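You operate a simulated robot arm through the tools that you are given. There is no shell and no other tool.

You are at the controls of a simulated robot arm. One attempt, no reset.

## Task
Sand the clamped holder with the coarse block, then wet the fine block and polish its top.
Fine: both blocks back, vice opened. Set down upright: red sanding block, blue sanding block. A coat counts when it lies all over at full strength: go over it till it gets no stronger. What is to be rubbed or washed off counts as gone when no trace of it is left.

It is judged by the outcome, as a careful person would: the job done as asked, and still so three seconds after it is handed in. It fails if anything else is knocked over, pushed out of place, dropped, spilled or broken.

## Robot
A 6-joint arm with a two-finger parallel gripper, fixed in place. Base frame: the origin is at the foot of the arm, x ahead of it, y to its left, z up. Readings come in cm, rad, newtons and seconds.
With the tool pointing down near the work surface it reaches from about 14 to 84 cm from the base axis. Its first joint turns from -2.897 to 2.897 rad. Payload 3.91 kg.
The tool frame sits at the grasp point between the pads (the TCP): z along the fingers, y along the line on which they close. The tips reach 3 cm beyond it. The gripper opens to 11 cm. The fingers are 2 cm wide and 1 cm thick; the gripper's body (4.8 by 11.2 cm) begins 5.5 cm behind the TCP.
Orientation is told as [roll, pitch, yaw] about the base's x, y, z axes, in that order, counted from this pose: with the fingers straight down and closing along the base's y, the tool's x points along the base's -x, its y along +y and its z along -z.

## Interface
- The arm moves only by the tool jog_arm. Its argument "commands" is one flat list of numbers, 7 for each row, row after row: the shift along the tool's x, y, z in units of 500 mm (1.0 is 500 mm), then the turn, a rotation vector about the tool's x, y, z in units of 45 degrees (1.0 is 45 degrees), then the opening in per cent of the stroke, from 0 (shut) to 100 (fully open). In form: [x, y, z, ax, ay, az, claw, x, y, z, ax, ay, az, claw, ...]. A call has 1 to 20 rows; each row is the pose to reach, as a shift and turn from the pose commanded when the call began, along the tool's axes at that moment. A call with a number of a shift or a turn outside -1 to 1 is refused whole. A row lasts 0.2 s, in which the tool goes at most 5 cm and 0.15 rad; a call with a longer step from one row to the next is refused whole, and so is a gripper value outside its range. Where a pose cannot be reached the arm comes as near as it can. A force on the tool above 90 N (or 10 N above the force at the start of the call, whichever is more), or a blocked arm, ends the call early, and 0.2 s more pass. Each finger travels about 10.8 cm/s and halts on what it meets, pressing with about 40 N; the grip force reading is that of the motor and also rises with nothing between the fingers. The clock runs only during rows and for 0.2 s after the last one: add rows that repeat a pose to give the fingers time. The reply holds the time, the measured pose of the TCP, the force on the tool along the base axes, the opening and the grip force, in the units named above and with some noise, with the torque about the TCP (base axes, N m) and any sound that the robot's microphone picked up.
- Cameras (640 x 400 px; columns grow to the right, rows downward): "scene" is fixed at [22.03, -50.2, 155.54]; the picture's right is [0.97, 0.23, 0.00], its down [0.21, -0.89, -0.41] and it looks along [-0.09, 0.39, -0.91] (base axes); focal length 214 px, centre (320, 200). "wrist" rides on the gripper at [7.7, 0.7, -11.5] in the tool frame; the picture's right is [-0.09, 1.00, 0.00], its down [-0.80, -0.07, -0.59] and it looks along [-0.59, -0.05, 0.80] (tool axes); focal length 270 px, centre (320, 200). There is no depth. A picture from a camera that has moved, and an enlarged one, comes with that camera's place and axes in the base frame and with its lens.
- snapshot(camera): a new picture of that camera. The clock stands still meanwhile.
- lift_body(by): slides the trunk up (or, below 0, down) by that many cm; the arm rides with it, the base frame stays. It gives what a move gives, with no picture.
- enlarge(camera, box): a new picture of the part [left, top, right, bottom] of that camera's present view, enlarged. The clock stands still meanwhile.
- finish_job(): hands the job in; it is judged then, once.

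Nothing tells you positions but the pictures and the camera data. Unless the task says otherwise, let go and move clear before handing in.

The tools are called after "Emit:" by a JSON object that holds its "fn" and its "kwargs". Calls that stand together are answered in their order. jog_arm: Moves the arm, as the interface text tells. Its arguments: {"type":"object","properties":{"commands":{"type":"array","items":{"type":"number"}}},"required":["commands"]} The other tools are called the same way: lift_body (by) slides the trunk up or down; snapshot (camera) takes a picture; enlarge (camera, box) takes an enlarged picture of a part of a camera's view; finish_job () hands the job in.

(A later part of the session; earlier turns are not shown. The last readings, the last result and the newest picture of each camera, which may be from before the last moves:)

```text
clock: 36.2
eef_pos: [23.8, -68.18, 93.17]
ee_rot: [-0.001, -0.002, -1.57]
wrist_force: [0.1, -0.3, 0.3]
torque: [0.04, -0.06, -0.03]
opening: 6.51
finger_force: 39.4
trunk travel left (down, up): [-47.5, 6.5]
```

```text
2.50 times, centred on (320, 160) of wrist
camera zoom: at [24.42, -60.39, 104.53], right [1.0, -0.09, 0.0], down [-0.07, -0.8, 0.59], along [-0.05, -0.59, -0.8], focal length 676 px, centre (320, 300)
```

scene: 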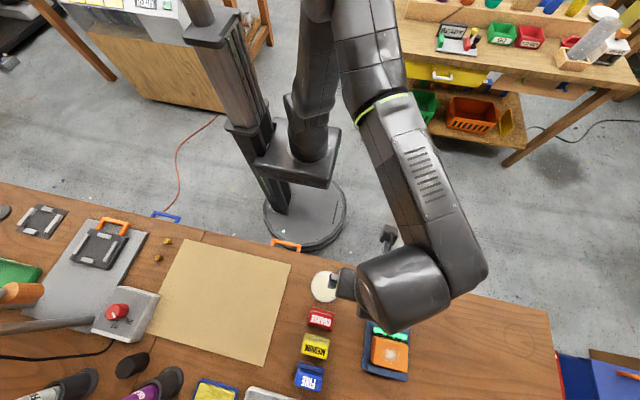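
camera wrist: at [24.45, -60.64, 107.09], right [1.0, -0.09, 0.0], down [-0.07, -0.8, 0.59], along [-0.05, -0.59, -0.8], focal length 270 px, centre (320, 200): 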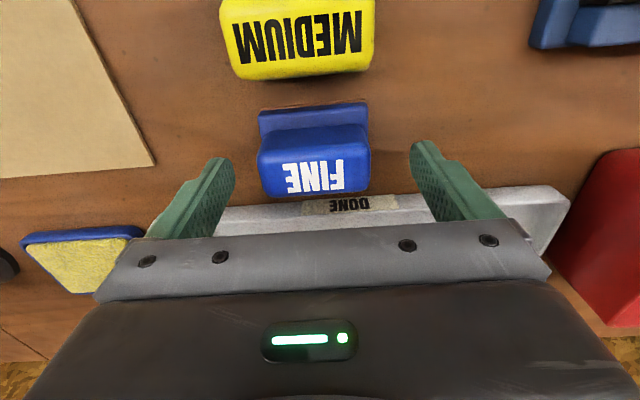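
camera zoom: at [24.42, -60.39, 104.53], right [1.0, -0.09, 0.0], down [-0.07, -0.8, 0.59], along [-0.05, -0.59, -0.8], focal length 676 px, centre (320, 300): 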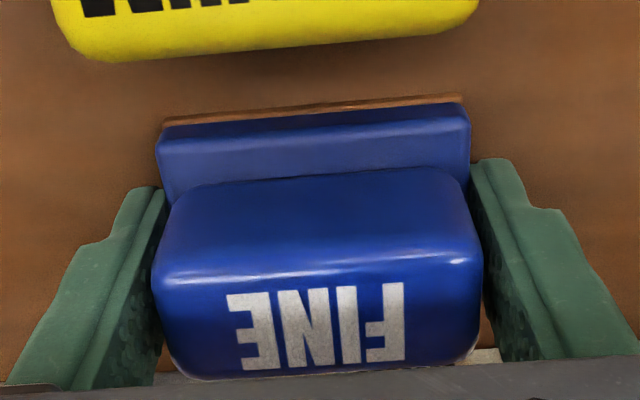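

Blue is gripped. I lift it and look closely at both candidate water sources (round cream pad, yellow sponge tray).

Emit:
{"fn": "jog_arm", "kwargs": {"commands": [0, 0, -0.02, 0, 0, 0, 30, 0, 0, -0.08, 0, 0, 0, 30, 0, 0, -0.16, 0, 0, 0, 30, 0, 0, -0.24, 0, 0, 0, 30, 0, 0, -0.28, 0, 0, 0, 30, 0.08, 0, -0.28, 0, 0, 0, 30, 0.16, 0, -0.28, 0, 0, 0, 30, 0.2, 0, -0.28, 0, 0, 0, 30]}}

Emit:
{"fn": "snapshot", "kwargs": {"camera": "wrist"}}

Emit:
{"fn": "enlarge", "kwargs": {"camera": "wrist", "box": [220, 0, 420, 160]}}

```text
clock: 38.0
eef_pos: [23.74, -58.05, 107.1]
ee_rot: [0.0, 0.0, -1.57]
wrist_force: [-0.2, 0.6, -0.9]
torque: [0.0, 0.01, 0.01]
opening: 6.52
finger_force: 39.8
trunk travel left (down, up): [-47.5, 6.5]
```

```text
taken
camera wrist: at [24.3, -50.3, 118.5], right [1.0, -0.09, 0.0], down [-0.07, -0.8, 0.59], along [-0.05, -0.59, -0.8], focal length 270 px, centre (320, 200)
```

wrist: 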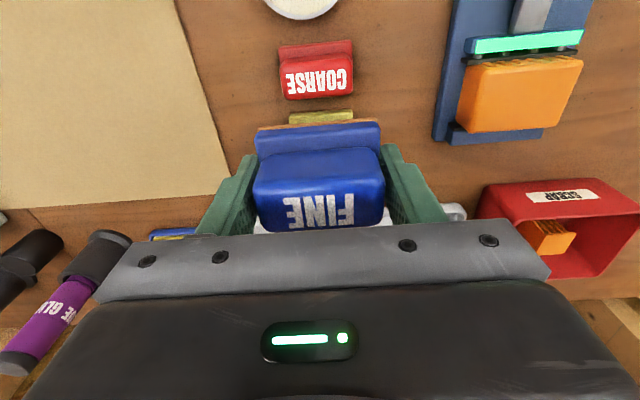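

```text
2.50 times, centred on (320, 80) of wrist
camera zoom: at [24.3, -50.3, 118.5], right [1.0, -0.09, 0.0], down [-0.07, -0.8, 0.59], along [-0.05, -0.59, -0.8], focal length 676 px, centre (320, 500)
```

zoom: 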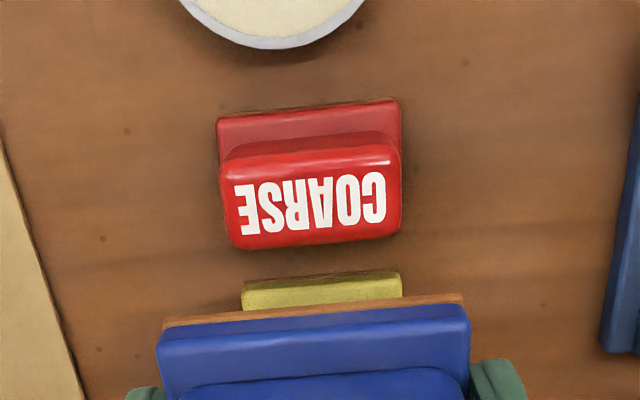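

Emit:
{"fn": "jog_arm", "kwargs": {"commands": [0.08, 0, 0, 0, 0, 0, 30, 0.16, 0, 0, 0, 0, 0, 30, 0.18, 0, 0, 0, 0, 0, 30]}}

Emit:
{"fn": "snapshot", "kwargs": {"camera": "wrist"}}

Emit:
{"fn": "enlarge", "kwargs": {"camera": "wrist", "box": [240, 40, 380, 140]}}

Emit:
{"fn": "enlarge", "kwargs": {"camera": "wrist", "box": [0, 150, 200, 290]}}

```text
clock: 38.8
eef_pos: [23.65, -49.28, 106.95]
ee_rot: [0.001, -0.001, -1.571]
wrist_force: [0.1, 0.9, -0.8]
torque: [0.0, 0.01, 0.0]
opening: 6.51
finger_force: 40.2
trunk travel left (down, up): [-47.5, 6.5]
```

```text
taken
camera wrist: at [24.35, -41.5, 118.39], right [1.0, -0.09, 0.0], down [-0.07, -0.8, 0.59], along [-0.05, -0.59, -0.8], focal length 270 px, centre (320, 200)
```

wrist: 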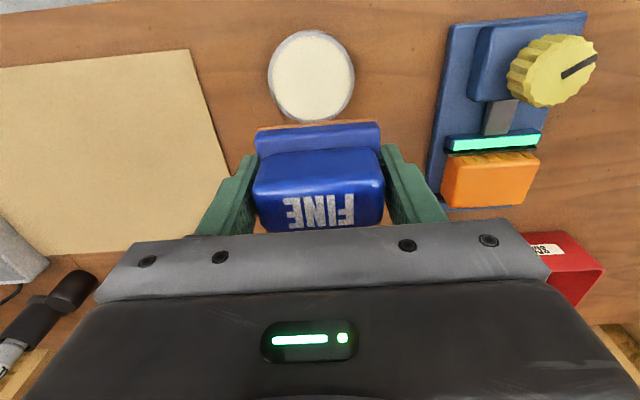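

```text
4.00 times, centred on (310, 90) of wrist
camera zoom: at [24.35, -41.5, 118.39], right [1.0, -0.09, 0.0], down [-0.07, -0.8, 0.59], along [-0.05, -0.59, -0.8], focal length 1081 px, centre (360, 640)
```

zoom: 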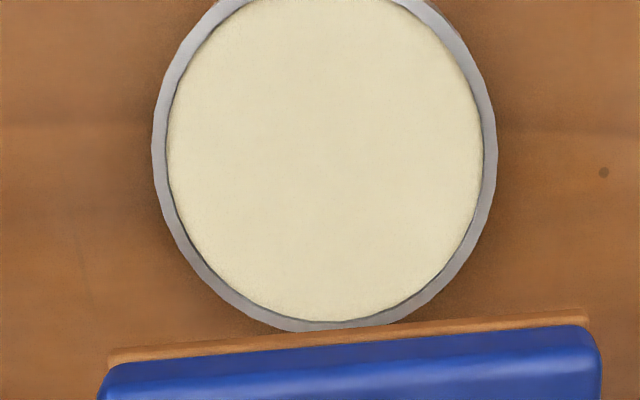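

```text
2.86 times, centred on (100, 220) of wrist
camera zoom: at [24.35, -41.5, 118.39], right [1.0, -0.09, 0.0], down [-0.07, -0.8, 0.59], along [-0.05, -0.59, -0.8], focal length 772 px, centre (949, 143)
```

zoom: 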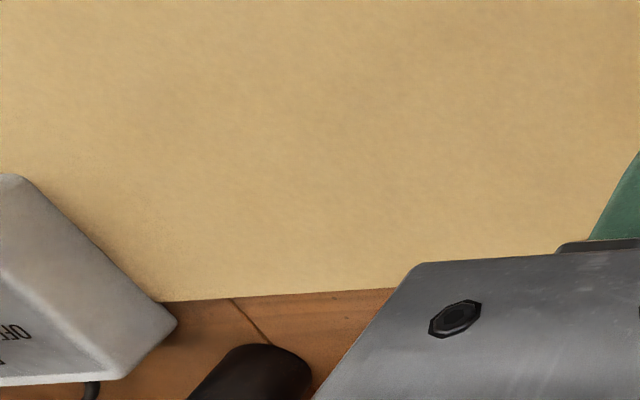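

The round tin holds something cream and matte, which might be paste rather than water. I'll look at the yellow porous sponge tray near (3,-78).

Emit:
{"fn": "jog_arm", "kwargs": {"commands": [-0.05, -0.07, 0, 0, 0, 0, 30, -0.1, -0.14, 0, 0, 0, 0, 30, -0.15, -0.2, 0, 0, 0, 0, 30, -0.2, -0.26, 0, 0, 0, 0, 30, -0.25, -0.33, 0, 0, 0, 0, 30, -0.3, -0.39, 0, 0, 0, 0, 30, -0.36, -0.41, 0, 0, 0, 0, 30, -0.42, -0.41, 0, 0, 0, 0, 30]}}

Emit:
{"fn": "snapshot", "kwargs": {"camera": "wrist"}}

Emit:
{"fn": "enlarge", "kwargs": {"camera": "wrist", "box": [220, 0, 420, 160]}}

```text
clock: 40.6
eef_pos: [3.21, -70.08, 107.14]
ee_rot: [0.0, -0.002, -1.569]
wrist_force: [0.5, 0.2, -0.7]
torque: [0.0, -0.01, 0.0]
opening: 6.54
finger_force: 39.8
trunk travel left (down, up): [-47.5, 6.5]
```

```text
taken
camera wrist: at [3.82, -62.43, 118.61], right [1.0, -0.09, 0.0], down [-0.07, -0.8, 0.59], along [-0.05, -0.59, -0.8], focal length 270 px, centre (320, 200)
```

wrist: 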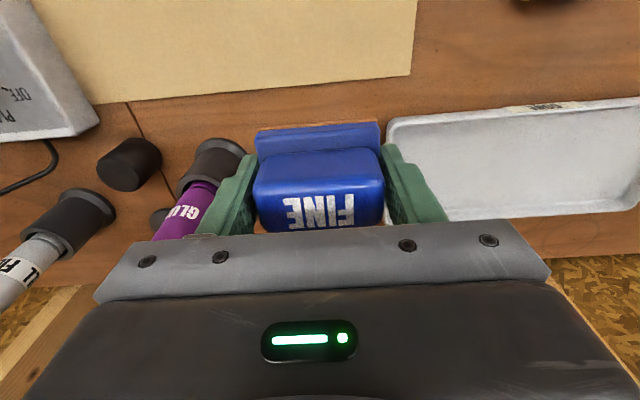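

```text
2.50 times, centred on (320, 80) of wrist
camera zoom: at [3.82, -62.43, 118.61], right [1.0, -0.09, 0.0], down [-0.07, -0.8, 0.59], along [-0.05, -0.59, -0.8], focal length 676 px, centre (320, 500)
```

zoom: 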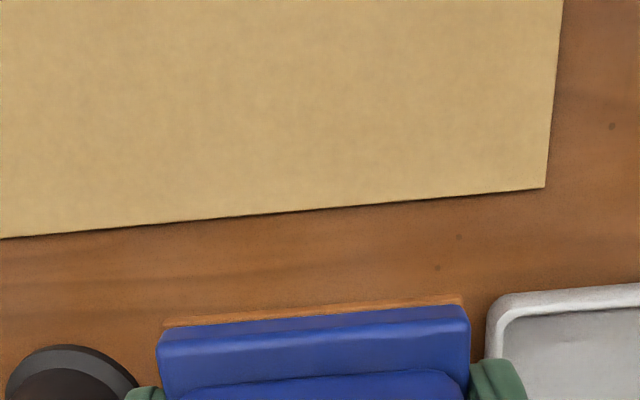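

Emit:
{"fn": "jog_arm", "kwargs": {"commands": [0, 0.09, -0.02, 0, 0, 0, 30, 0, 0.18, -0.05, 0, 0, 0, 30, 0, 0.27, -0.08, 0, 0, 0, 30, 0, 0.36, -0.1, 0, 0, 0, 30, 0, 0.39, -0.1, 0, 0, 0, 30]}}

Emit:
{"fn": "snapshot", "kwargs": {"camera": "wrist"}}

Emit:
{"fn": "enlarge", "kwargs": {"camera": "wrist", "box": [90, 100, 250, 240]}}

```text
clock: 41.8
eef_pos: [22.82, -70.03, 112.19]
ee_rot: [0.001, -0.001, -1.571]
wrist_force: [0.1, -0.1, -0.6]
torque: [0.01, 0.02, 0.02]
opening: 6.51
finger_force: 39.9
trunk travel left (down, up): [-47.5, 6.5]
```

```text
taken
camera wrist: at [23.47, -62.39, 123.59], right [1.0, -0.09, 0.0], down [-0.07, -0.8, 0.59], along [-0.05, -0.59, -0.8], focal length 270 px, centre (320, 200)
```

wrist: 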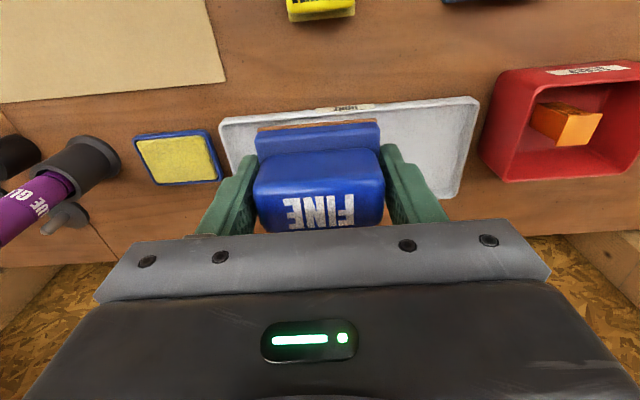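

```text
2.86 times, centred on (170, 170) of wrist
camera zoom: at [23.47, -62.39, 123.59], right [1.0, -0.09, 0.0], down [-0.07, -0.8, 0.59], along [-0.05, -0.59, -0.8], focal length 772 px, centre (749, 286)
```

zoom: 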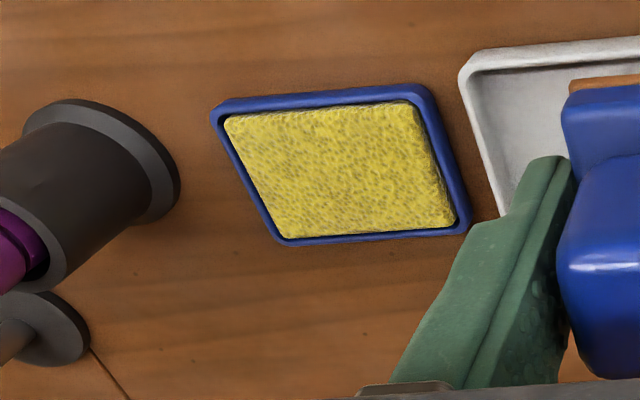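

The yellow porous sponge in the blue tray is the wetting sponge (x≈-1.6…7.1, y≈-81.4…-74.8). I'll press the fine block on it.

Emit:
{"fn": "jog_arm", "kwargs": {"commands": [-0.03, -0.08, 0, 0, 0, 0, 30, -0.06, -0.16, 0, 0, 0, 0, 30, -0.09, -0.24, 0, 0, 0, 0, 30, -0.12, -0.32, 0, 0, 0, 0, 30, -0.161, -0.4, 0, 0, 0, 0, 30, -0.161, -0.4, 0.07, 0, 0, 0, 30, -0.161, -0.4, 0.14, 0, 0, 0, 30, -0.161, -0.4, 0.2, 0, 0, 0, 30, -0.161, -0.4, 0.2, 0, 0, 0, 30]}}

Emit:
{"fn": "snapshot", "kwargs": {"camera": "wrist"}}

Emit:
{"fn": "snapshot", "kwargs": {"camera": "scene"}}

```text
clock: 43.8
eef_pos: [2.71, -77.27, 102.02]
ee_rot: [0.0, -0.002, -1.571]
wrist_force: [0.5, -0.6, -1.2]
torque: [0.02, 0.02, -0.01]
opening: 6.5
finger_force: 40.1
out of reach, approached as far as the arm can: row 4, 5, 6, 7, 8, 9
trunk travel left (down, up): [-47.5, 6.5]
```

```text
taken
camera wrist: at [3.38, -69.61, 113.37], right [1.0, -0.09, 0.0], down [-0.07, -0.8, 0.6], along [-0.05, -0.59, -0.8], focal length 270 px, centre (320, 200)
```

wrist: 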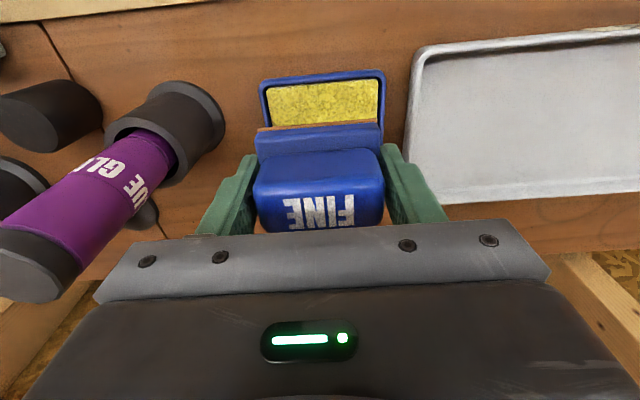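

```text
taken
```

scene: 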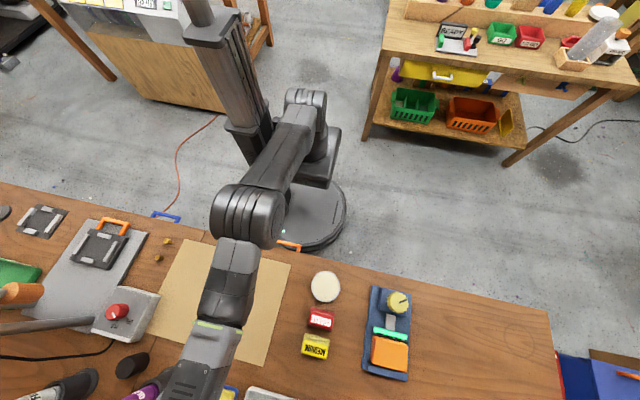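

The arm is at its reach limit in y but the sole lies within the sponge. I lower with the trunk, keeping this arm posture.

Emit:
{"fn": "lift_body", "kwargs": {"by": -4}}

Emit:
{"fn": "snapshot", "kwargs": {"camera": "wrist"}}

```text
clock: 44.6
eef_pos: [2.71, -77.25, 97.97]
ee_rot: [0.001, -0.003, -1.572]
wrist_force: [-0.5, -0.2, -1.0]
torque: [0.0, 0.01, 0.0]
opening: 6.5
finger_force: 39.5
trunk travel left (down, up): [-43.5, 10.5]
```

```text
taken
camera wrist: at [3.39, -69.58, 109.41], right [1.0, -0.09, 0.0], down [-0.07, -0.8, 0.6], along [-0.05, -0.59, -0.8], focal length 270 px, centre (320, 200)
```

wrist: 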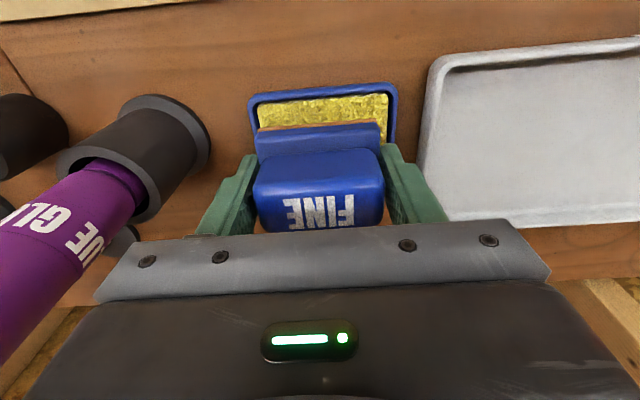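

Emit:
{"fn": "lift_body", "kwargs": {"by": -1.5}}

Emit:
{"fn": "enlarge", "kwargs": {"camera": "wrist", "box": [220, 60, 420, 240]}}

```text
clock: 45.3
eef_pos: [2.67, -77.24, 96.5]
ee_rot: [0.0, -0.001, -1.57]
wrist_force: [-0.6, 0.2, -0.8]
torque: [0.01, 0.01, 0.03]
opening: 6.47
finger_force: 40.4
trunk travel left (down, up): [-42.0, 12.0]
```

```text
2.22 times, centred on (320, 150) of wrist
camera zoom: at [3.39, -69.59, 107.91], right [1.0, -0.09, 0.0], down [-0.07, -0.8, 0.6], along [-0.05, -0.59, -0.8], focal length 601 px, centre (320, 311)
```

zoom: 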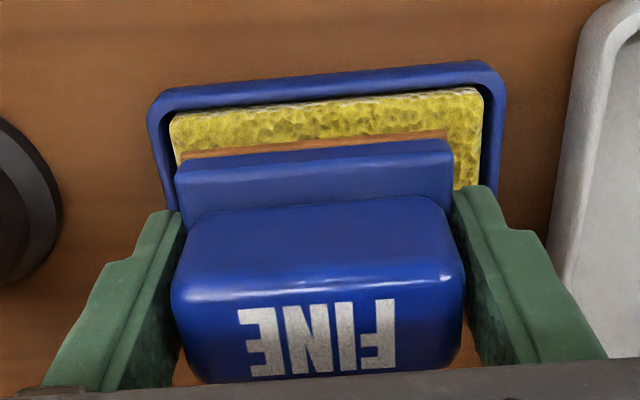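

Emit:
{"fn": "lift_body", "kwargs": {"by": -0.8}}

```text
clock: 45.8
eef_pos: [2.69, -77.32, 95.63]
ee_rot: [0.0, -0.001, -1.57]
wrist_force: [-0.1, -0.2, -1.2]
torque: [0.02, 0.02, 0.0]
opening: 6.51
finger_force: 39.6
trunk travel left (down, up): [-41.2, 12.8]
```

Emit:
{"fn": "lift_body", "kwargs": {"by": -0.5}}

Emit:
{"fn": "enlarge", "kwargs": {"camera": "wrist", "box": [220, 60, 420, 240]}}

```text
clock: 46.4
eef_pos: [2.56, -77.19, 95.18]
ee_rot: [0.0, -0.001, -1.571]
wrist_force: [0.1, -0.3, -1.3]
torque: [-0.02, 0.03, 0.0]
opening: 6.52
finger_force: 40.1
trunk travel left (down, up): [-40.7, 13.3]
```

```text
2.22 times, centred on (320, 150) of wrist
camera zoom: at [3.39, -69.59, 106.6], right [1.0, -0.09, 0.0], down [-0.07, -0.8, 0.6], along [-0.05, -0.59, -0.8], focal length 601 px, centre (320, 311)
```

zoom: 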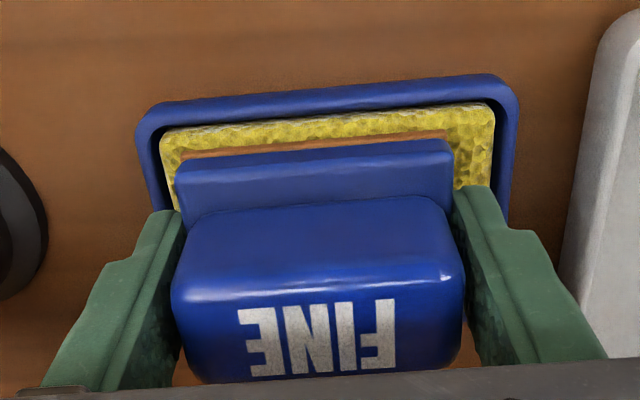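

Emit:
{"fn": "lift_body", "kwargs": {"by": -0.4}}

```text
clock: 46.9
eef_pos: [2.77, -77.27, 94.9]
ee_rot: [0.0, -0.002, -1.571]
wrist_force: [0.6, 1.1, 1.4]
torque: [0.03, -0.03, 0.0]
opening: 6.53
finger_force: 40.4
trunk travel left (down, up): [-40.3, 13.7]
```

Contact with the sponge begins; pressing a little more.

Emit:
{"fn": "lift_body", "kwargs": {"by": -0.3}}

Emit:
{"fn": "enlarge", "kwargs": {"camera": "wrist", "box": [220, 60, 420, 240]}}

```text
clock: 47.4
eef_pos: [2.85, -77.22, 94.74]
ee_rot: [0.0, -0.006, -1.571]
wrist_force: [0.0, -4.1, 16.1]
torque: [0.23, -0.08, 0.0]
opening: 6.5
finger_force: 39.9
trunk travel left (down, up): [-40.0, 14.0]
```

```text
2.22 times, centred on (320, 150) of wrist
camera zoom: at [3.39, -69.51, 106.17], right [1.0, -0.09, 0.0], down [-0.07, -0.8, 0.6], along [-0.05, -0.6, -0.8], focal length 601 px, centre (320, 311)
```

zoom: 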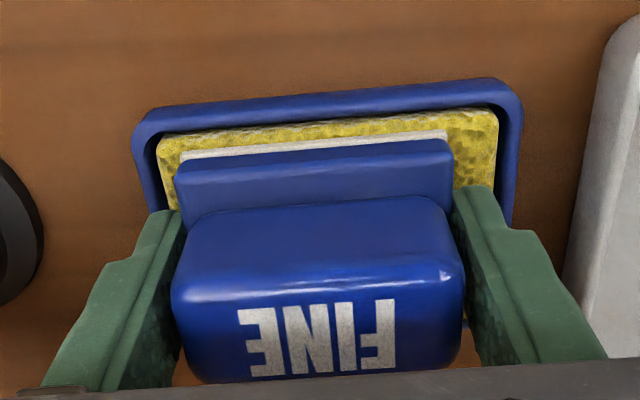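

The sole changed colour to wet white-grey: it's wetted. A brief hold, then lift by the trunk.

Emit:
{"fn": "lift_body", "kwargs": {"by": 0.1}}

Emit:
{"fn": "lift_body", "kwargs": {"by": 9.9}}

Emit:
{"fn": "snapshot", "kwargs": {"camera": "wrist"}}

```text
clock: 47.9
eef_pos: [2.73, -77.26, 94.69]
ee_rot: [0.0, -0.005, -1.571]
wrist_force: [-0.1, -6.2, 19.3]
torque: [0.15, -0.08, 0.0]
opening: 6.52
finger_force: 39.8
trunk travel left (down, up): [-40.1, 13.9]
```

```text
clock: 49.3
eef_pos: [2.78, -77.37, 104.42]
ee_rot: [0.001, -0.001, -1.569]
wrist_force: [-0.5, 0.3, -0.6]
torque: [0.03, -0.04, -0.01]
opening: 6.5
finger_force: 40.4
trunk travel left (down, up): [-50.0, 4.0]
```

```text
taken
camera wrist: at [3.39, -69.62, 115.87], right [1.0, -0.09, 0.0], down [-0.07, -0.8, 0.6], along [-0.05, -0.59, -0.8], focal length 270 px, centre (320, 200)
```

wrist: 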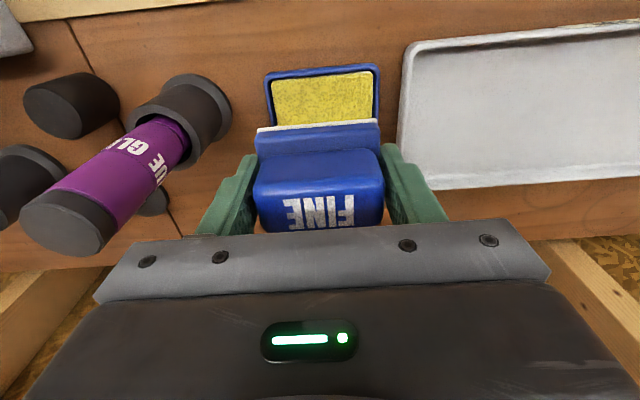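

Emit:
{"fn": "jog_arm", "kwargs": {"commands": [0.05, 0.04, -0.02, 0, 0, 0, 30, 0.1, 0.1, -0.04, 0, 0, 0, 30, 0.14, 0.17, -0.04, 0, 0, 0, 30, 0.18, 0.25, -0.04, 0, 0, 0, 30, 0.22, 0.33, -0.04, 0, 0, 0, 30, 0.26, 0.41, -0.04, 0, 0, 0, 30, 0.28, 0.5, -0.04, 0, 0, 0, 30, 0.28, 0.59, -0.04, 0, 0, 0, 30, 0.28, 0.68, -0.04, 0, 0, 0, 30, 0.28, 0.74, -0.02, 0, 0, 0, 30, 0.28, 0.77, 0, 0, 0, 0, 30, 0.28, 0.77, 0, 0, 0, 0, 30]}}

Emit:
{"fn": "enlarge", "kwargs": {"camera": "wrist", "box": [240, 0, 400, 160]}}

```text
clock: 51.9
eef_pos: [41.19, -63.48, 104.43]
ee_rot: [0.0, -0.002, -1.569]
wrist_force: [-0.3, 0.1, -0.9]
torque: [-0.05, -0.01, -0.04]
opening: 6.5
finger_force: 40.0
trunk travel left (down, up): [-50.0, 4.0]
```

```text
2.50 times, centred on (320, 80) of wrist
camera zoom: at [41.76, -55.84, 115.87], right [1.0, -0.09, 0.0], down [-0.07, -0.8, 0.6], along [-0.05, -0.59, -0.8], focal length 676 px, centre (320, 500)
```

zoom: 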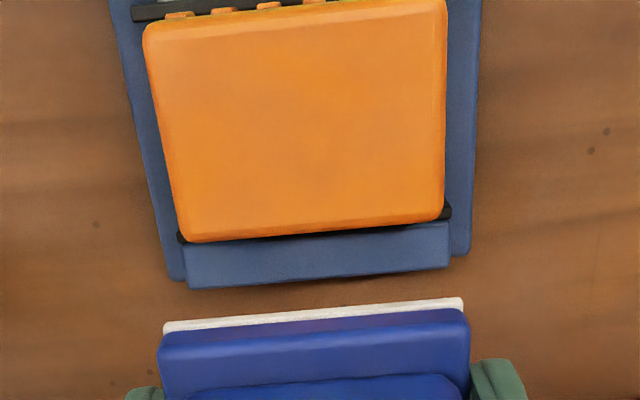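

Emit:
{"fn": "jog_arm", "kwargs": {"commands": [0.05, 0, 0.03, 0, 0, 0, 30, 0.096, 0, 0.07, 0, 0, 0, 30, 0.096, 0, 0.1, 0, 0, 0, 30, 0.096, 0, 0.114, 0, 0, 0, 30, 0.096, 0, 0.118, 0, 0, 0, 30]}}

```text
clock: 53.1
eef_pos: [41.14, -58.7, 98.59]
ee_rot: [0.002, -0.002, -1.57]
wrist_force: [-0.7, 0.0, -0.2]
torque: [-0.02, -0.01, -0.04]
opening: 6.5
finger_force: 39.9
trunk travel left (down, up): [-50.0, 4.0]
```

Emit:
{"fn": "jog_arm", "kwargs": {"commands": [0, 0, 0.004, 0, 0, 0, 30, 0, 0, 0.008, 0, 0, 0, 30, 0, 0, 0.011, 0, 0, 0, 30]}}

```text
clock: 53.9
eef_pos: [41.28, -58.49, 98.11]
ee_rot: [0.001, -0.001, -1.57]
wrist_force: [2.1, -0.4, 4.5]
torque: [0.03, 0.02, 0.0]
opening: 6.48
finger_force: 40.3
trunk travel left (down, up): [-50.0, 4.0]
```

Emit:
{"fn": "jog_arm", "kwargs": {"commands": [0, 0, 0.004, 0, 0, 0, 30, 0.012, 0.04, 0.004, 0, 0, 0, 30, 0.012, 0, 0.004, 0, 0, 0, 30, 0.012, -0.04, 0.004, 0, 0, 0, 30, -0.002, -0.04, 0.004, 0, 0, 0, 30, -0.002, 0, 0.004, 0, 0, 0, 30, -0.002, 0.04, 0.004, 0, 0, 0, 30, -0.016, 0.04, 0.004, 0, 0, 0, 30, -0.016, 0, 0.004, 0, 0, 0, 30, -0.016, -0.04, 0.004, 0, 0, 0, 30, -0.03, -0.04, 0.004, 0, 0, 0, 30, -0.03, 0, 0.004, 0, 0, 0, 30, -0.03, 0.04, 0.004, 0, 0, 0, 30, 0, 0.04, 0.004, 0, 0, 0, 30, 0, 0, 0.004, 0, 0, 0, 30, 0, -0.04, 0.004, 0, 0, 0, 30, 0, 0, 0.004, 0, 0, 0, 30]}}

Emit:
{"fn": "jog_arm", "kwargs": {"commands": [0, 0, -0.04, 0, 0, 0, 30, -0.04, 0, -0.1, 0, 0, 0, 30, -0.096, 0, -0.14, 0, 0, 0, 30, -0.096, 0, -0.14, 0, 0, 0, 30]}}

Emit:
{"fn": "enlarge", "kwargs": {"camera": "wrist", "box": [240, 0, 400, 160]}}

Emit:
{"fn": "snapshot", "kwargs": {"camera": "wrist"}}

```text
clock: 57.5
eef_pos: [40.84, -58.51, 97.94]
ee_rot: [-0.001, -0.004, -1.572]
wrist_force: [-4.3, -2.5, 23.2]
torque: [-0.1, 0.19, -0.02]
opening: 6.52
finger_force: 39.8
trunk travel left (down, up): [-50.0, 4.0]
```

```text
clock: 58.5
eef_pos: [41.23, -63.24, 104.75]
ee_rot: [0.001, 0.0, -1.571]
wrist_force: [0.2, -0.3, -0.3]
torque: [-0.04, 0.02, 0.03]
opening: 6.5
finger_force: 40.0
trunk travel left (down, up): [-50.0, 4.0]
```

```text
2.50 times, centred on (320, 80) of wrist
camera zoom: at [41.96, -55.56, 116.09], right [1.0, -0.09, 0.0], down [-0.07, -0.8, 0.59], along [-0.05, -0.59, -0.8], focal length 676 px, centre (320, 500)
```

zoom: 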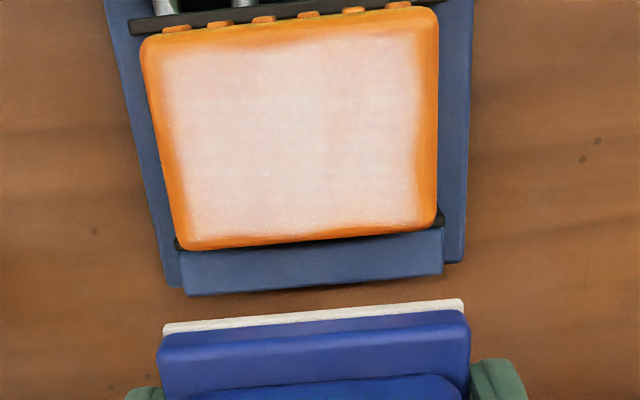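

```text
taken
camera wrist: at [41.96, -55.56, 116.09], right [1.0, -0.09, 0.0], down [-0.07, -0.8, 0.59], along [-0.05, -0.59, -0.8], focal length 270 px, centre (320, 200)
```

wrist: 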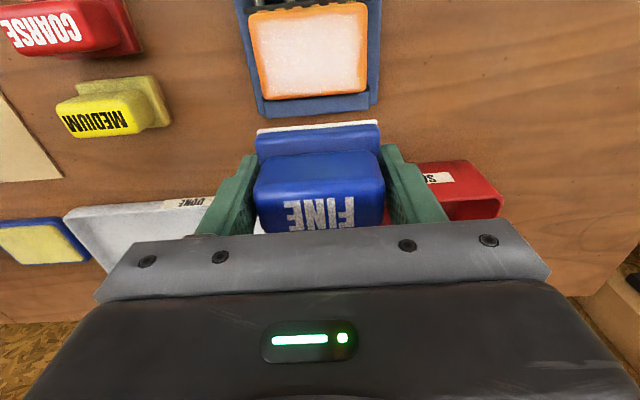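

The polish shows as a pale coat, with weaker edges. Another pass with wider coverage.

Emit:
{"fn": "jog_arm", "kwargs": {"commands": [0.06, 0, 0.06, 0, 0, 0, 30, 0.096, 0, 0.12, 0, 0, 0, 30, 0.112, 0, 0.138, 0, 0, 0, 30, 0.112, 0.05, 0.139, 0, 0, 0, 30, 0.112, 0, 0.139, 0, 0, 0, 30, 0.112, -0.05, 0.139, 0, 0, 0, 30, 0.096, -0.05, 0.139, 0, 0, 0, 30, 0.096, 0, 0.139, 0, 0, 0, 30, 0.096, 0.05, 0.139, 0, 0, 0, 30, 0.076, 0.05, 0.139, 0, 0, 0, 30, 0.076, 0, 0.139, 0, 0, 0, 30, 0.076, -0.05, 0.139, 0, 0, 0, 30, 0.056, -0.05, 0.139, 0, 0, 0, 30, 0.056, 0, 0.139, 0, 0, 0, 30, 0.056, 0.05, 0.139, 0, 0, 0, 30, 0.096, 0.02, 0.139, 0, 0, 0, 30, 0.096, 0, 0.1, 0, 0, 0, 30, 0.05, 0, 0.03, 0, 0, 0, 30, 0, 0, 0, 0, 0, 0, 30]}}

Emit:
{"fn": "enlarge", "kwargs": {"camera": "wrist", "box": [240, 0, 400, 160]}}

```text
clock: 62.5
eef_pos: [41.29, -63.38, 104.78]
ee_rot: [0.0, 0.0, -1.57]
wrist_force: [-0.5, -0.6, -1.2]
torque: [-0.03, -0.01, 0.0]
opening: 6.5
finger_force: 40.4
trunk travel left (down, up): [-50.0, 4.0]
```

```text
2.50 times, centred on (320, 80) of wrist
camera zoom: at [41.95, -55.68, 116.29], right [1.0, -0.09, 0.0], down [-0.07, -0.8, 0.59], along [-0.05, -0.59, -0.8], focal length 676 px, centre (320, 500)
```

zoom: 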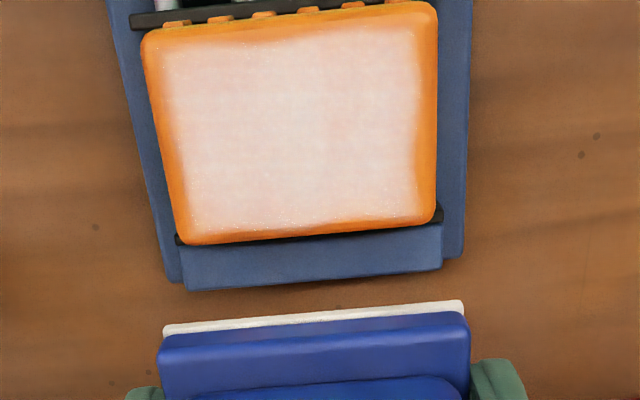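

Emit:
{"fn": "enlarge", "kwargs": {"camera": "wrist", "box": [270, 0, 360, 66]}}

Emit:
{"fn": "jog_arm", "kwargs": {"commands": [0.06, 0, 0.06, 0, 0, 0, 30, 0.096, 0, 0.12, 0, 0, 0, 30, 0.112, 0, 0.138, 0, 0, 0, 30, 0.112, 0.05, 0.139, 0, 0, 0, 30, 0.112, 0, 0.139, 0, 0, 0, 30, 0.112, -0.05, 0.139, 0, 0, 0, 30, 0.096, -0.05, 0.139, 0, 0, 0, 30, 0.076, -0.05, 0.139, 0, 0, 0, 30, 0.056, -0.05, 0.139, 0, 0, 0, 30, 0.096, -0.05, 0.139, 0, 0, 0, 30, 0.096, 0, 0.139, 0, 0, 0, 30, 0.096, 0.05, 0.139, 0, 0, 0, 30, 0.056, 0.05, 0.139, 0, 0, 0, 30, 0.056, 0, 0.139, 0, 0, 0, 30, 0.076, -0.03, 0.139, 0, 0, 0, 30, 0.096, 0.02, 0.139, 0, 0, 0, 30, 0.096, 0, 0.1, 0, 0, 0, 30, 0.05, 0, 0.03, 0, 0, 0, 30, 0, 0, 0, 0, 0, 0, 30]}}

Emit:
{"fn": "enlarge", "kwargs": {"camera": "wrist", "box": [240, 0, 400, 160]}}

Emit:
{"fn": "enlarge", "kwargs": {"camera": "wrist", "box": [270, 0, 360, 66]}}

```text
6.06 times, centred on (315, 33) of wrist
camera zoom: at [41.95, -55.68, 116.29], right [1.0, -0.09, 0.0], down [-0.07, -0.8, 0.59], along [-0.05, -0.59, -0.8], focal length 1638 px, centre (350, 1212)
```

zoom: 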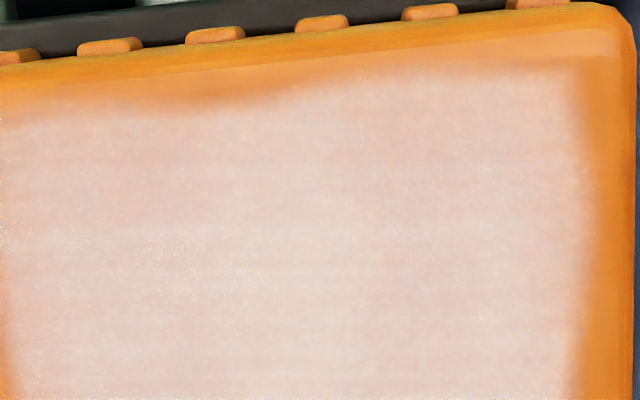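

```text
clock: 66.5
eef_pos: [41.16, -63.49, 104.88]
ee_rot: [-0.001, 0.0, -1.571]
wrist_force: [0.0, 0.1, -1.3]
torque: [-0.02, -0.01, 0.02]
opening: 6.49
finger_force: 39.7
trunk travel left (down, up): [-50.0, 4.0]
```

```text
2.50 times, centred on (320, 80) of wrist
camera zoom: at [41.79, -55.75, 116.31], right [1.0, -0.09, 0.0], down [-0.07, -0.8, 0.59], along [-0.05, -0.59, -0.8], focal length 676 px, centre (320, 500)
```

zoom: 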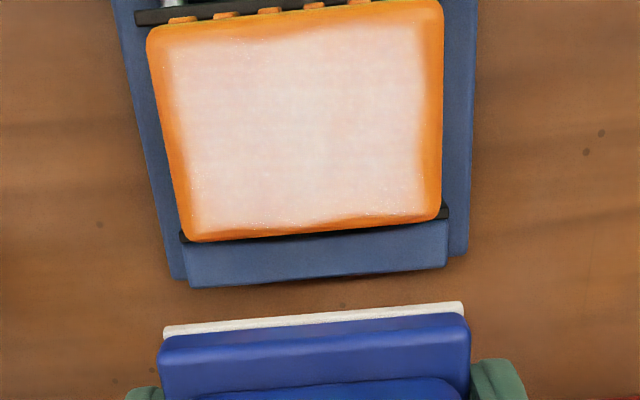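

```text
6.06 times, centred on (315, 33) of wrist
camera zoom: at [41.79, -55.75, 116.31], right [1.0, -0.09, 0.0], down [-0.07, -0.8, 0.59], along [-0.05, -0.59, -0.8], focal length 1638 px, centre (350, 1212)
```

zoom: 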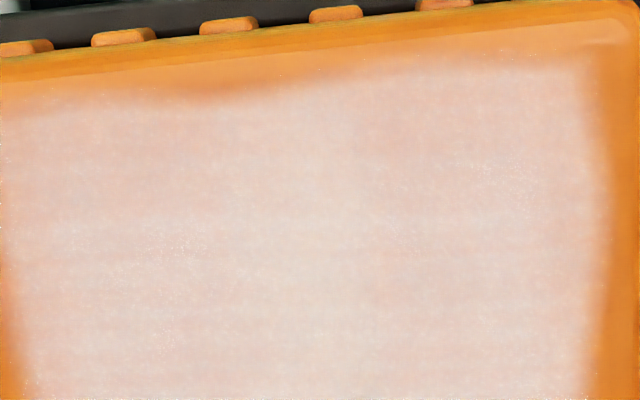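

The coat boundary hasn't moved; the jaws sit about 2.5 cm lower than the top, so I can safely overhang more. One pass with wider reach to see if the edges fill.

Emit:
{"fn": "jog_arm", "kwargs": {"commands": [0.06, 0, 0.06, 0, 0, 0, 30, 0.096, 0, 0.12, 0, 0, 0, 30, 0.11, 0, 0.138, 0, 0, 0, 30, 0.122, 0.03, 0.139, 0, 0, 0, 30, 0.122, 0.06, 0.139, 0, 0, 0, 30, 0.122, 0.02, 0.139, 0, 0, 0, 30, 0.122, -0.02, 0.139, 0, 0, 0, 30, 0.122, -0.06, 0.139, 0, 0, 0, 30, 0.096, -0.06, 0.139, 0, 0, 0, 30, 0.07, -0.06, 0.139, 0, 0, 0, 30, 0.048, -0.06, 0.139, 0, 0, 0, 30, 0.048, -0.02, 0.139, 0, 0, 0, 30, 0.048, 0.02, 0.139, 0, 0, 0, 30, 0.048, 0.06, 0.139, 0, 0, 0, 30, 0.07, 0.06, 0.139, 0, 0, 0, 30, 0.096, 0.06, 0.139, 0, 0, 0, 30, 0.096, 0.02, 0.139, 0, 0, 0, 30, 0.096, 0, 0.1, 0, 0, 0, 30, 0.05, 0, 0.03, 0, 0, 0, 30, 0, 0, 0, 0, 0, 0, 30]}}

Emit:
{"fn": "enlarge", "kwargs": {"camera": "wrist", "box": [240, 0, 400, 160]}}

Emit:
{"fn": "enlarge", "kwargs": {"camera": "wrist", "box": [270, 0, 360, 66]}}

```text
clock: 70.7
eef_pos: [41.34, -63.25, 104.79]
ee_rot: [0.0, 0.0, -1.57]
wrist_force: [0.2, 0.0, -1.1]
torque: [0.03, -0.02, -0.02]
opening: 6.52
finger_force: 39.7
trunk travel left (down, up): [-50.0, 4.0]
```

```text
2.50 times, centred on (320, 80) of wrist
camera zoom: at [41.95, -55.58, 116.29], right [1.0, -0.09, 0.0], down [-0.07, -0.8, 0.59], along [-0.05, -0.59, -0.8], focal length 676 px, centre (320, 500)
```

zoom: 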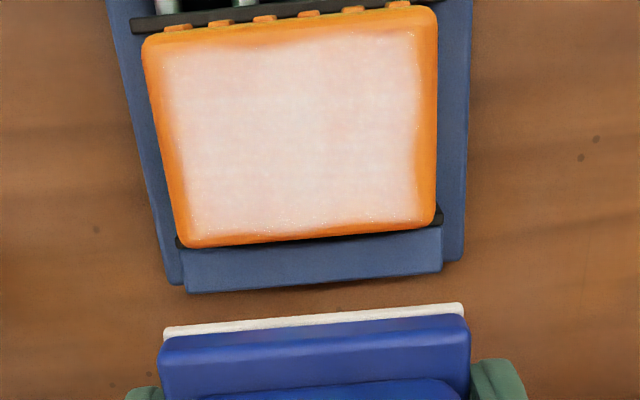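

```text
6.06 times, centred on (315, 33) of wrist
camera zoom: at [41.95, -55.58, 116.29], right [1.0, -0.09, 0.0], down [-0.07, -0.8, 0.59], along [-0.05, -0.59, -0.8], focal length 1638 px, centre (350, 1212)
```

zoom: 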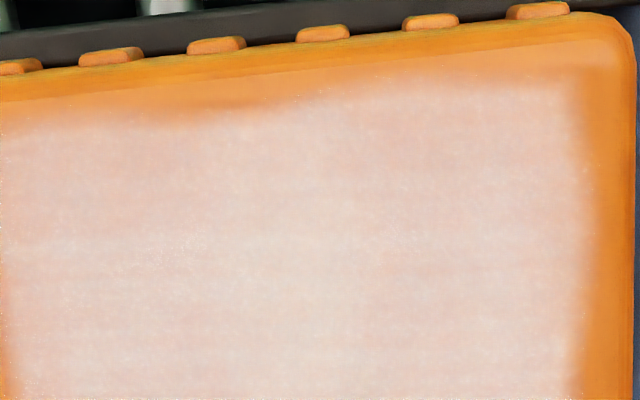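

The boundary is fixed now. One more full pass to check the strength is saturated.

Emit:
{"fn": "jog_arm", "kwargs": {"commands": [0.06, 0, 0.06, 0, 0, 0, 30, 0.096, 0, 0.12, 0, 0, 0, 30, 0.11, 0, 0.138, 0, 0, 0, 30, 0.116, 0.04, 0.139, 0, 0, 0, 30, 0.116, 0, 0.139, 0, 0, 0, 30, 0.116, -0.04, 0.139, 0, 0, 0, 30, 0.096, -0.04, 0.139, 0, 0, 0, 30, 0.096, 0, 0.139, 0, 0, 0, 30, 0.096, 0.04, 0.139, 0, 0, 0, 30, 0.076, 0.04, 0.139, 0, 0, 0, 30, 0.076, 0, 0.139, 0, 0, 0, 30, 0.076, -0.04, 0.139, 0, 0, 0, 30, 0.056, -0.04, 0.139, 0, 0, 0, 30, 0.056, 0, 0.139, 0, 0, 0, 30, 0.056, 0.04, 0.139, 0, 0, 0, 30, 0.086, 0.02, 0.139, 0, 0, 0, 30, 0.086, -0.02, 0.139, 0, 0, 0, 30, 0.096, 0, 0.1, 0, 0, 0, 30, 0.05, 0, 0.03, 0, 0, 0, 30, 0, 0, 0, 0, 0, 0, 30]}}

Emit:
{"fn": "enlarge", "kwargs": {"camera": "wrist", "box": [240, 0, 400, 160]}}

Emit:
{"fn": "enlarge", "kwargs": {"camera": "wrist", "box": [270, 0, 360, 66]}}

Emit:
{"fn": "enlarge", "kwargs": {"camera": "wrist", "box": [270, 40, 360, 106]}}

```text
clock: 74.9
eef_pos: [41.17, -63.22, 104.75]
ee_rot: [0.0, 0.0, -1.57]
wrist_force: [0.3, 0.4, -0.8]
torque: [-0.01, -0.01, -0.02]
opening: 6.51
finger_force: 40.2
trunk travel left (down, up): [-50.0, 4.0]
```

```text
2.50 times, centred on (320, 80) of wrist
camera zoom: at [41.89, -55.59, 116.21], right [1.0, -0.09, 0.0], down [-0.07, -0.8, 0.59], along [-0.05, -0.59, -0.8], focal length 676 px, centre (320, 500)
```

zoom: 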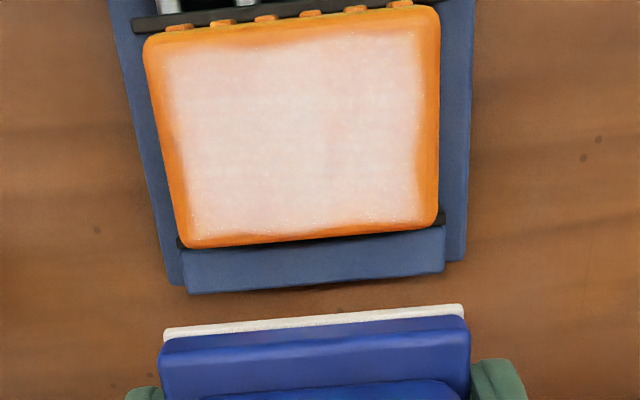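

```text
6.06 times, centred on (315, 33) of wrist
camera zoom: at [41.89, -55.59, 116.21], right [1.0, -0.09, 0.0], down [-0.07, -0.8, 0.59], along [-0.05, -0.59, -0.8], focal length 1638 px, centre (350, 1212)
```

zoom: 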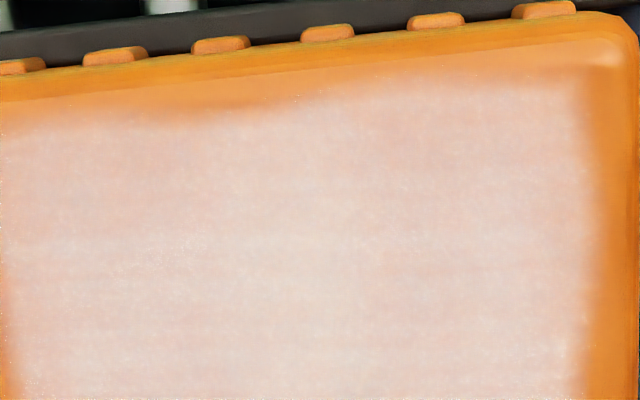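

```text
6.06 times, centred on (315, 73) of wrist
camera zoom: at [41.89, -55.59, 116.21], right [1.0, -0.09, 0.0], down [-0.07, -0.8, 0.59], along [-0.05, -0.59, -0.8], focal length 1638 px, centre (350, 970)
```

zoom: 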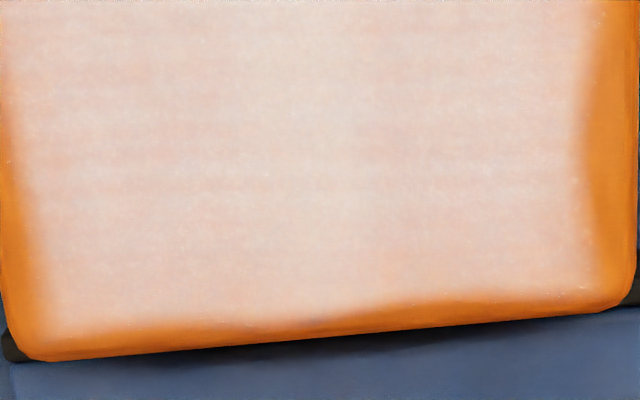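

Saturated, no further change. Returning the blue block to its original spot near (23.76,-68.1).

Emit:
{"fn": "jog_arm", "kwargs": {"commands": [-0.02, -0.07, 0, 0, 0, 0, 30, -0.04, -0.14, 0, 0, 0, 0, 30, -0.06, -0.21, 0, 0, 0, 0, 30, -0.08, -0.28, 0, 0, 0, 0, 30, -0.0946, -0.35, 0, 0, 0, 0, 30, -0.0946, -0.35, 0.06, 0, 0, 0, 30, -0.0946, -0.35, 0.12, 0, 0, 0, 30, -0.0946, -0.35, 0.18, 0, 0, 0, 30, -0.0946, -0.35, 0.216, 0, 0, 0, 30, -0.0946, -0.35, 0.216, 0, 0, 0, 30]}}

Emit:
{"fn": "snapshot", "kwargs": {"camera": "wrist"}}

```text
clock: 77.1
eef_pos: [23.72, -68.15, 94.0]
ee_rot: [0.0, -0.001, -1.57]
wrist_force: [0.4, 1.0, -1.1]
torque: [0.0, -0.01, 0.0]
opening: 6.47
finger_force: 39.9
trunk travel left (down, up): [-50.0, 4.0]
```

```text
taken
camera wrist: at [24.41, -60.4, 105.42], right [1.0, -0.09, 0.0], down [-0.07, -0.8, 0.6], along [-0.05, -0.59, -0.8], focal length 270 px, centre (320, 200)
```

wrist: 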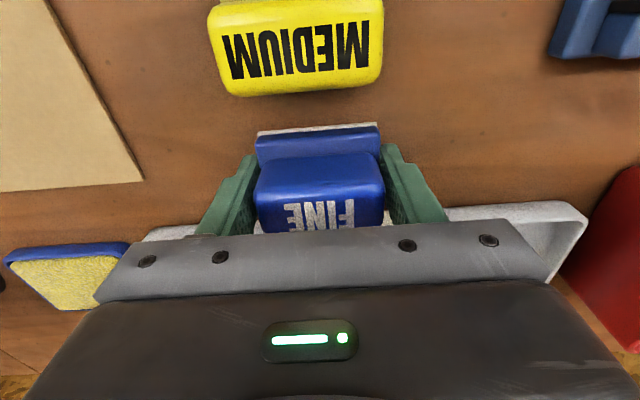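

Emit:
{"fn": "jog_arm", "kwargs": {"commands": [0, 0, 0.006, 0, 0, 0, 30, 0, 0, 0.012, 0, 0, 0, 30, 0, 0, 0.016, 0, 0, 0, 30]}}

```text
clock: 77.9
eef_pos: [23.72, -68.04, 93.22]
ee_rot: [0.002, 0.0, -1.571]
wrist_force: [0.1, 0.2, -1.0]
torque: [0.02, 0.02, -0.02]
opening: 6.48
finger_force: 40.1
trunk travel left (down, up): [-50.0, 4.0]
```

Emit:
{"fn": "jog_arm", "kwargs": {"commands": [0, 0, 0.002, 0, 0, 0, 30, 0, 0, 0.004, 0, 0, 0, 30]}}

```text
clock: 78.5
eef_pos: [23.82, -68.14, 93.07]
ee_rot: [0.001, -0.002, -1.571]
wrist_force: [0.2, -0.2, -1.1]
torque: [0.01, -0.01, 0.02]
opening: 6.53
finger_force: 40.2
trunk travel left (down, up): [-50.0, 4.0]
```

Emit:
{"fn": "jog_arm", "kwargs": {"commands": [0, 0, 0.002, 0, 0, 0, 30, 0, 0, 0.003, 0, 0, 0, 30]}}

```text
clock: 79.1
eef_pos: [23.59, -67.89, 93.01]
ee_rot: [0.0, -0.004, -1.569]
wrist_force: [-0.2, -0.8, 7.2]
torque: [-0.04, -0.05, 0.03]
opening: 6.51
finger_force: 39.9
trunk travel left (down, up): [-50.0, 4.0]
```

Contact with the bench (about 7 N); releasing and rising.

Emit:
{"fn": "jog_arm", "kwargs": {"commands": [0, 0, 0, 0, 0, 0, 70, 0, 0, 0, 0, 0, 0, 95, 0, 0, 0, 0, 0, 0, 95, 0, 0, -0.06, 0, 0, 0, 95, 0, 0, -0.14, 0, 0, 0, 95, 0, 0, -0.22, 0, 0, 0, 95]}}

Emit:
{"fn": "snapshot", "kwargs": {"camera": "wrist"}}

```text
clock: 80.5
eef_pos: [23.47, -67.94, 103.81]
ee_rot: [0.0, -0.001, -1.57]
wrist_force: [-0.6, -0.1, 0.2]
torque: [0.01, 0.01, -0.01]
opening: 10.46
finger_force: 0.0
trunk travel left (down, up): [-50.0, 4.0]
```

```text
taken
camera wrist: at [24.22, -60.27, 115.26], right [1.0, -0.09, 0.0], down [-0.07, -0.8, 0.6], along [-0.05, -0.59, -0.8], focal length 270 px, centre (320, 200)
```

wrist: 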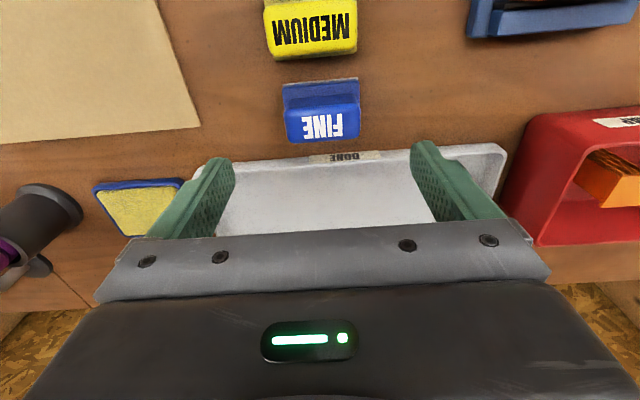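

Blue stands back in place. Now to the vice knob at about (41.3,-47.6).

Emit:
{"fn": "jog_arm", "kwargs": {"commands": [0.06, 0.05, 0, 0, 0, 0, 95, 0.12, 0.1, 0, 0, 0, 0, 95, 0.18, 0.155, 0, 0, 0, 0, 95, 0.24, 0.21, 0, 0, 0, 0, 95, 0.3, 0.26, 0, 0, 0, 0, 95, 0.36, 0.31, 0, 0, 0, 0, 95, 0.408, 0.356, 0, 0, 0, 0, 95, 0.408, 0.356, 0, 0, 0, 0, 95]}}

Emit:
{"fn": "snapshot", "kwargs": {"camera": "wrist"}}

Emit:
{"fn": "enlarge", "kwargs": {"camera": "wrist", "box": [220, 60, 420, 240]}}

Emit:
{"fn": "enlarge", "kwargs": {"camera": "scene", "box": [280, 260, 440, 400]}}

```text
clock: 82.3
eef_pos: [41.41, -47.71, 103.73]
ee_rot: [0.001, -0.003, -1.571]
wrist_force: [-0.3, -0.6, 0.3]
torque: [-0.01, 0.01, 0.03]
opening: 10.43
finger_force: 0.1
trunk travel left (down, up): [-50.0, 4.0]
```

```text
taken
camera wrist: at [42.16, -40.0, 115.24], right [1.0, -0.09, 0.0], down [-0.07, -0.8, 0.6], along [-0.05, -0.59, -0.8], focal length 270 px, centre (320, 200)
```

wrist: 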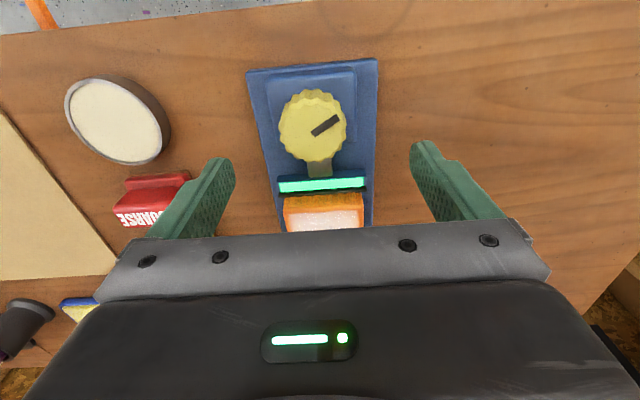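

```text
2.22 times, centred on (320, 150) of wrist
camera zoom: at [42.16, -40.0, 115.24], right [1.0, -0.09, 0.0], down [-0.07, -0.8, 0.6], along [-0.05, -0.59, -0.8], focal length 601 px, centre (320, 311)
```

zoom: 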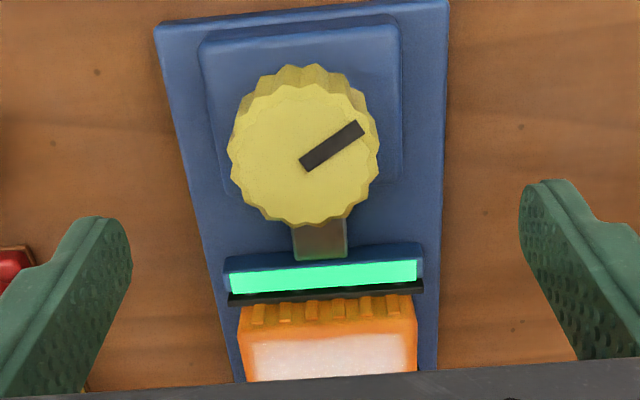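

```text
2.86 times, centred on (360, 330) of scene
camera zoom: at [22.03, -50.2, 155.54], right [0.97, 0.23, 0.0], down [0.21, -0.89, -0.41], along [-0.09, 0.39, -0.91], focal length 613 px, centre (206, -171)
```

zoom: 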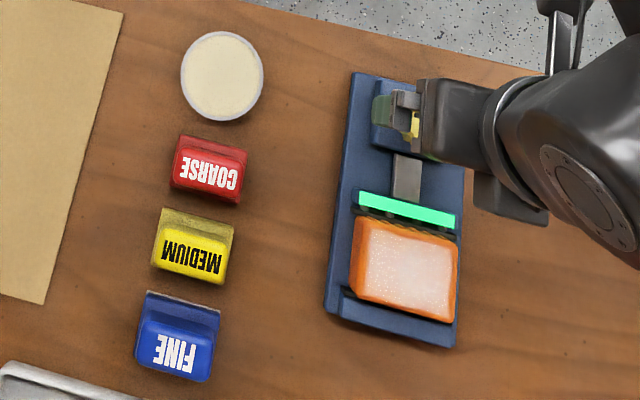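

Coat looks complete from the scene camera. I go down around the knob, with tips staying above its blue mount.

Emit:
{"fn": "jog_arm", "kwargs": {"commands": [0, -0.004, 0.05, 0, 0, 0, 80, 0, -0.004, 0.09, 0, 0, 0, 80, 0, -0.004, 0.116, 0, 0, 0, 80, 0, -0.004, 0.13, 0, 0, 0, 80, 0, -0.004, 0.13, 0, 0, 0, 80]}}

Emit:
{"fn": "snapshot", "kwargs": {"camera": "wrist"}}

Emit:
{"fn": "enlarge", "kwargs": {"camera": "wrist", "box": [220, 80, 420, 240]}}

```text
clock: 83.5
eef_pos: [41.0, -47.51, 97.29]
ee_rot: [0.0, -0.003, -1.571]
wrist_force: [0.4, 0.0, 1.3]
torque: [0.0, 0.0, 0.02]
opening: 8.78
finger_force: 0.1
trunk travel left (down, up): [-50.0, 4.0]
```

```text
taken
camera wrist: at [41.89, -39.78, 108.74], right [1.0, -0.09, 0.0], down [-0.07, -0.8, 0.6], along [-0.05, -0.59, -0.8], focal length 270 px, centre (320, 200)
```

wrist: 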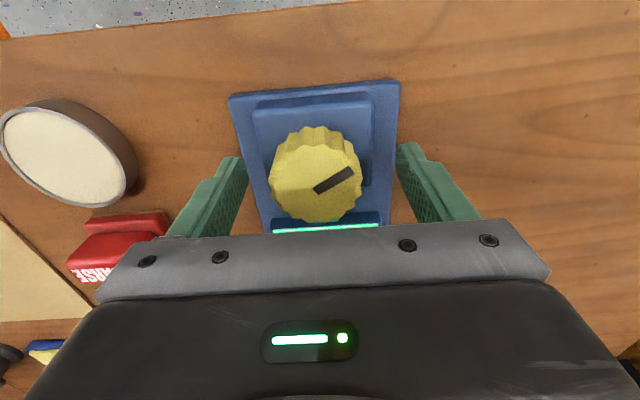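

```text
2.50 times, centred on (320, 160) of wrist
camera zoom: at [41.89, -39.78, 108.74], right [1.0, -0.09, 0.0], down [-0.07, -0.8, 0.6], along [-0.05, -0.59, -0.8], focal length 676 px, centre (320, 300)
```

zoom: 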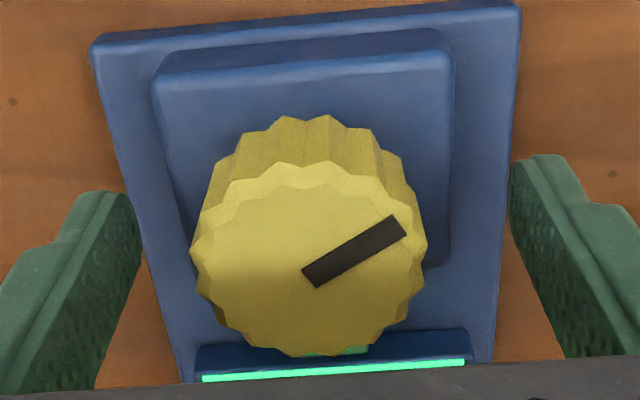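

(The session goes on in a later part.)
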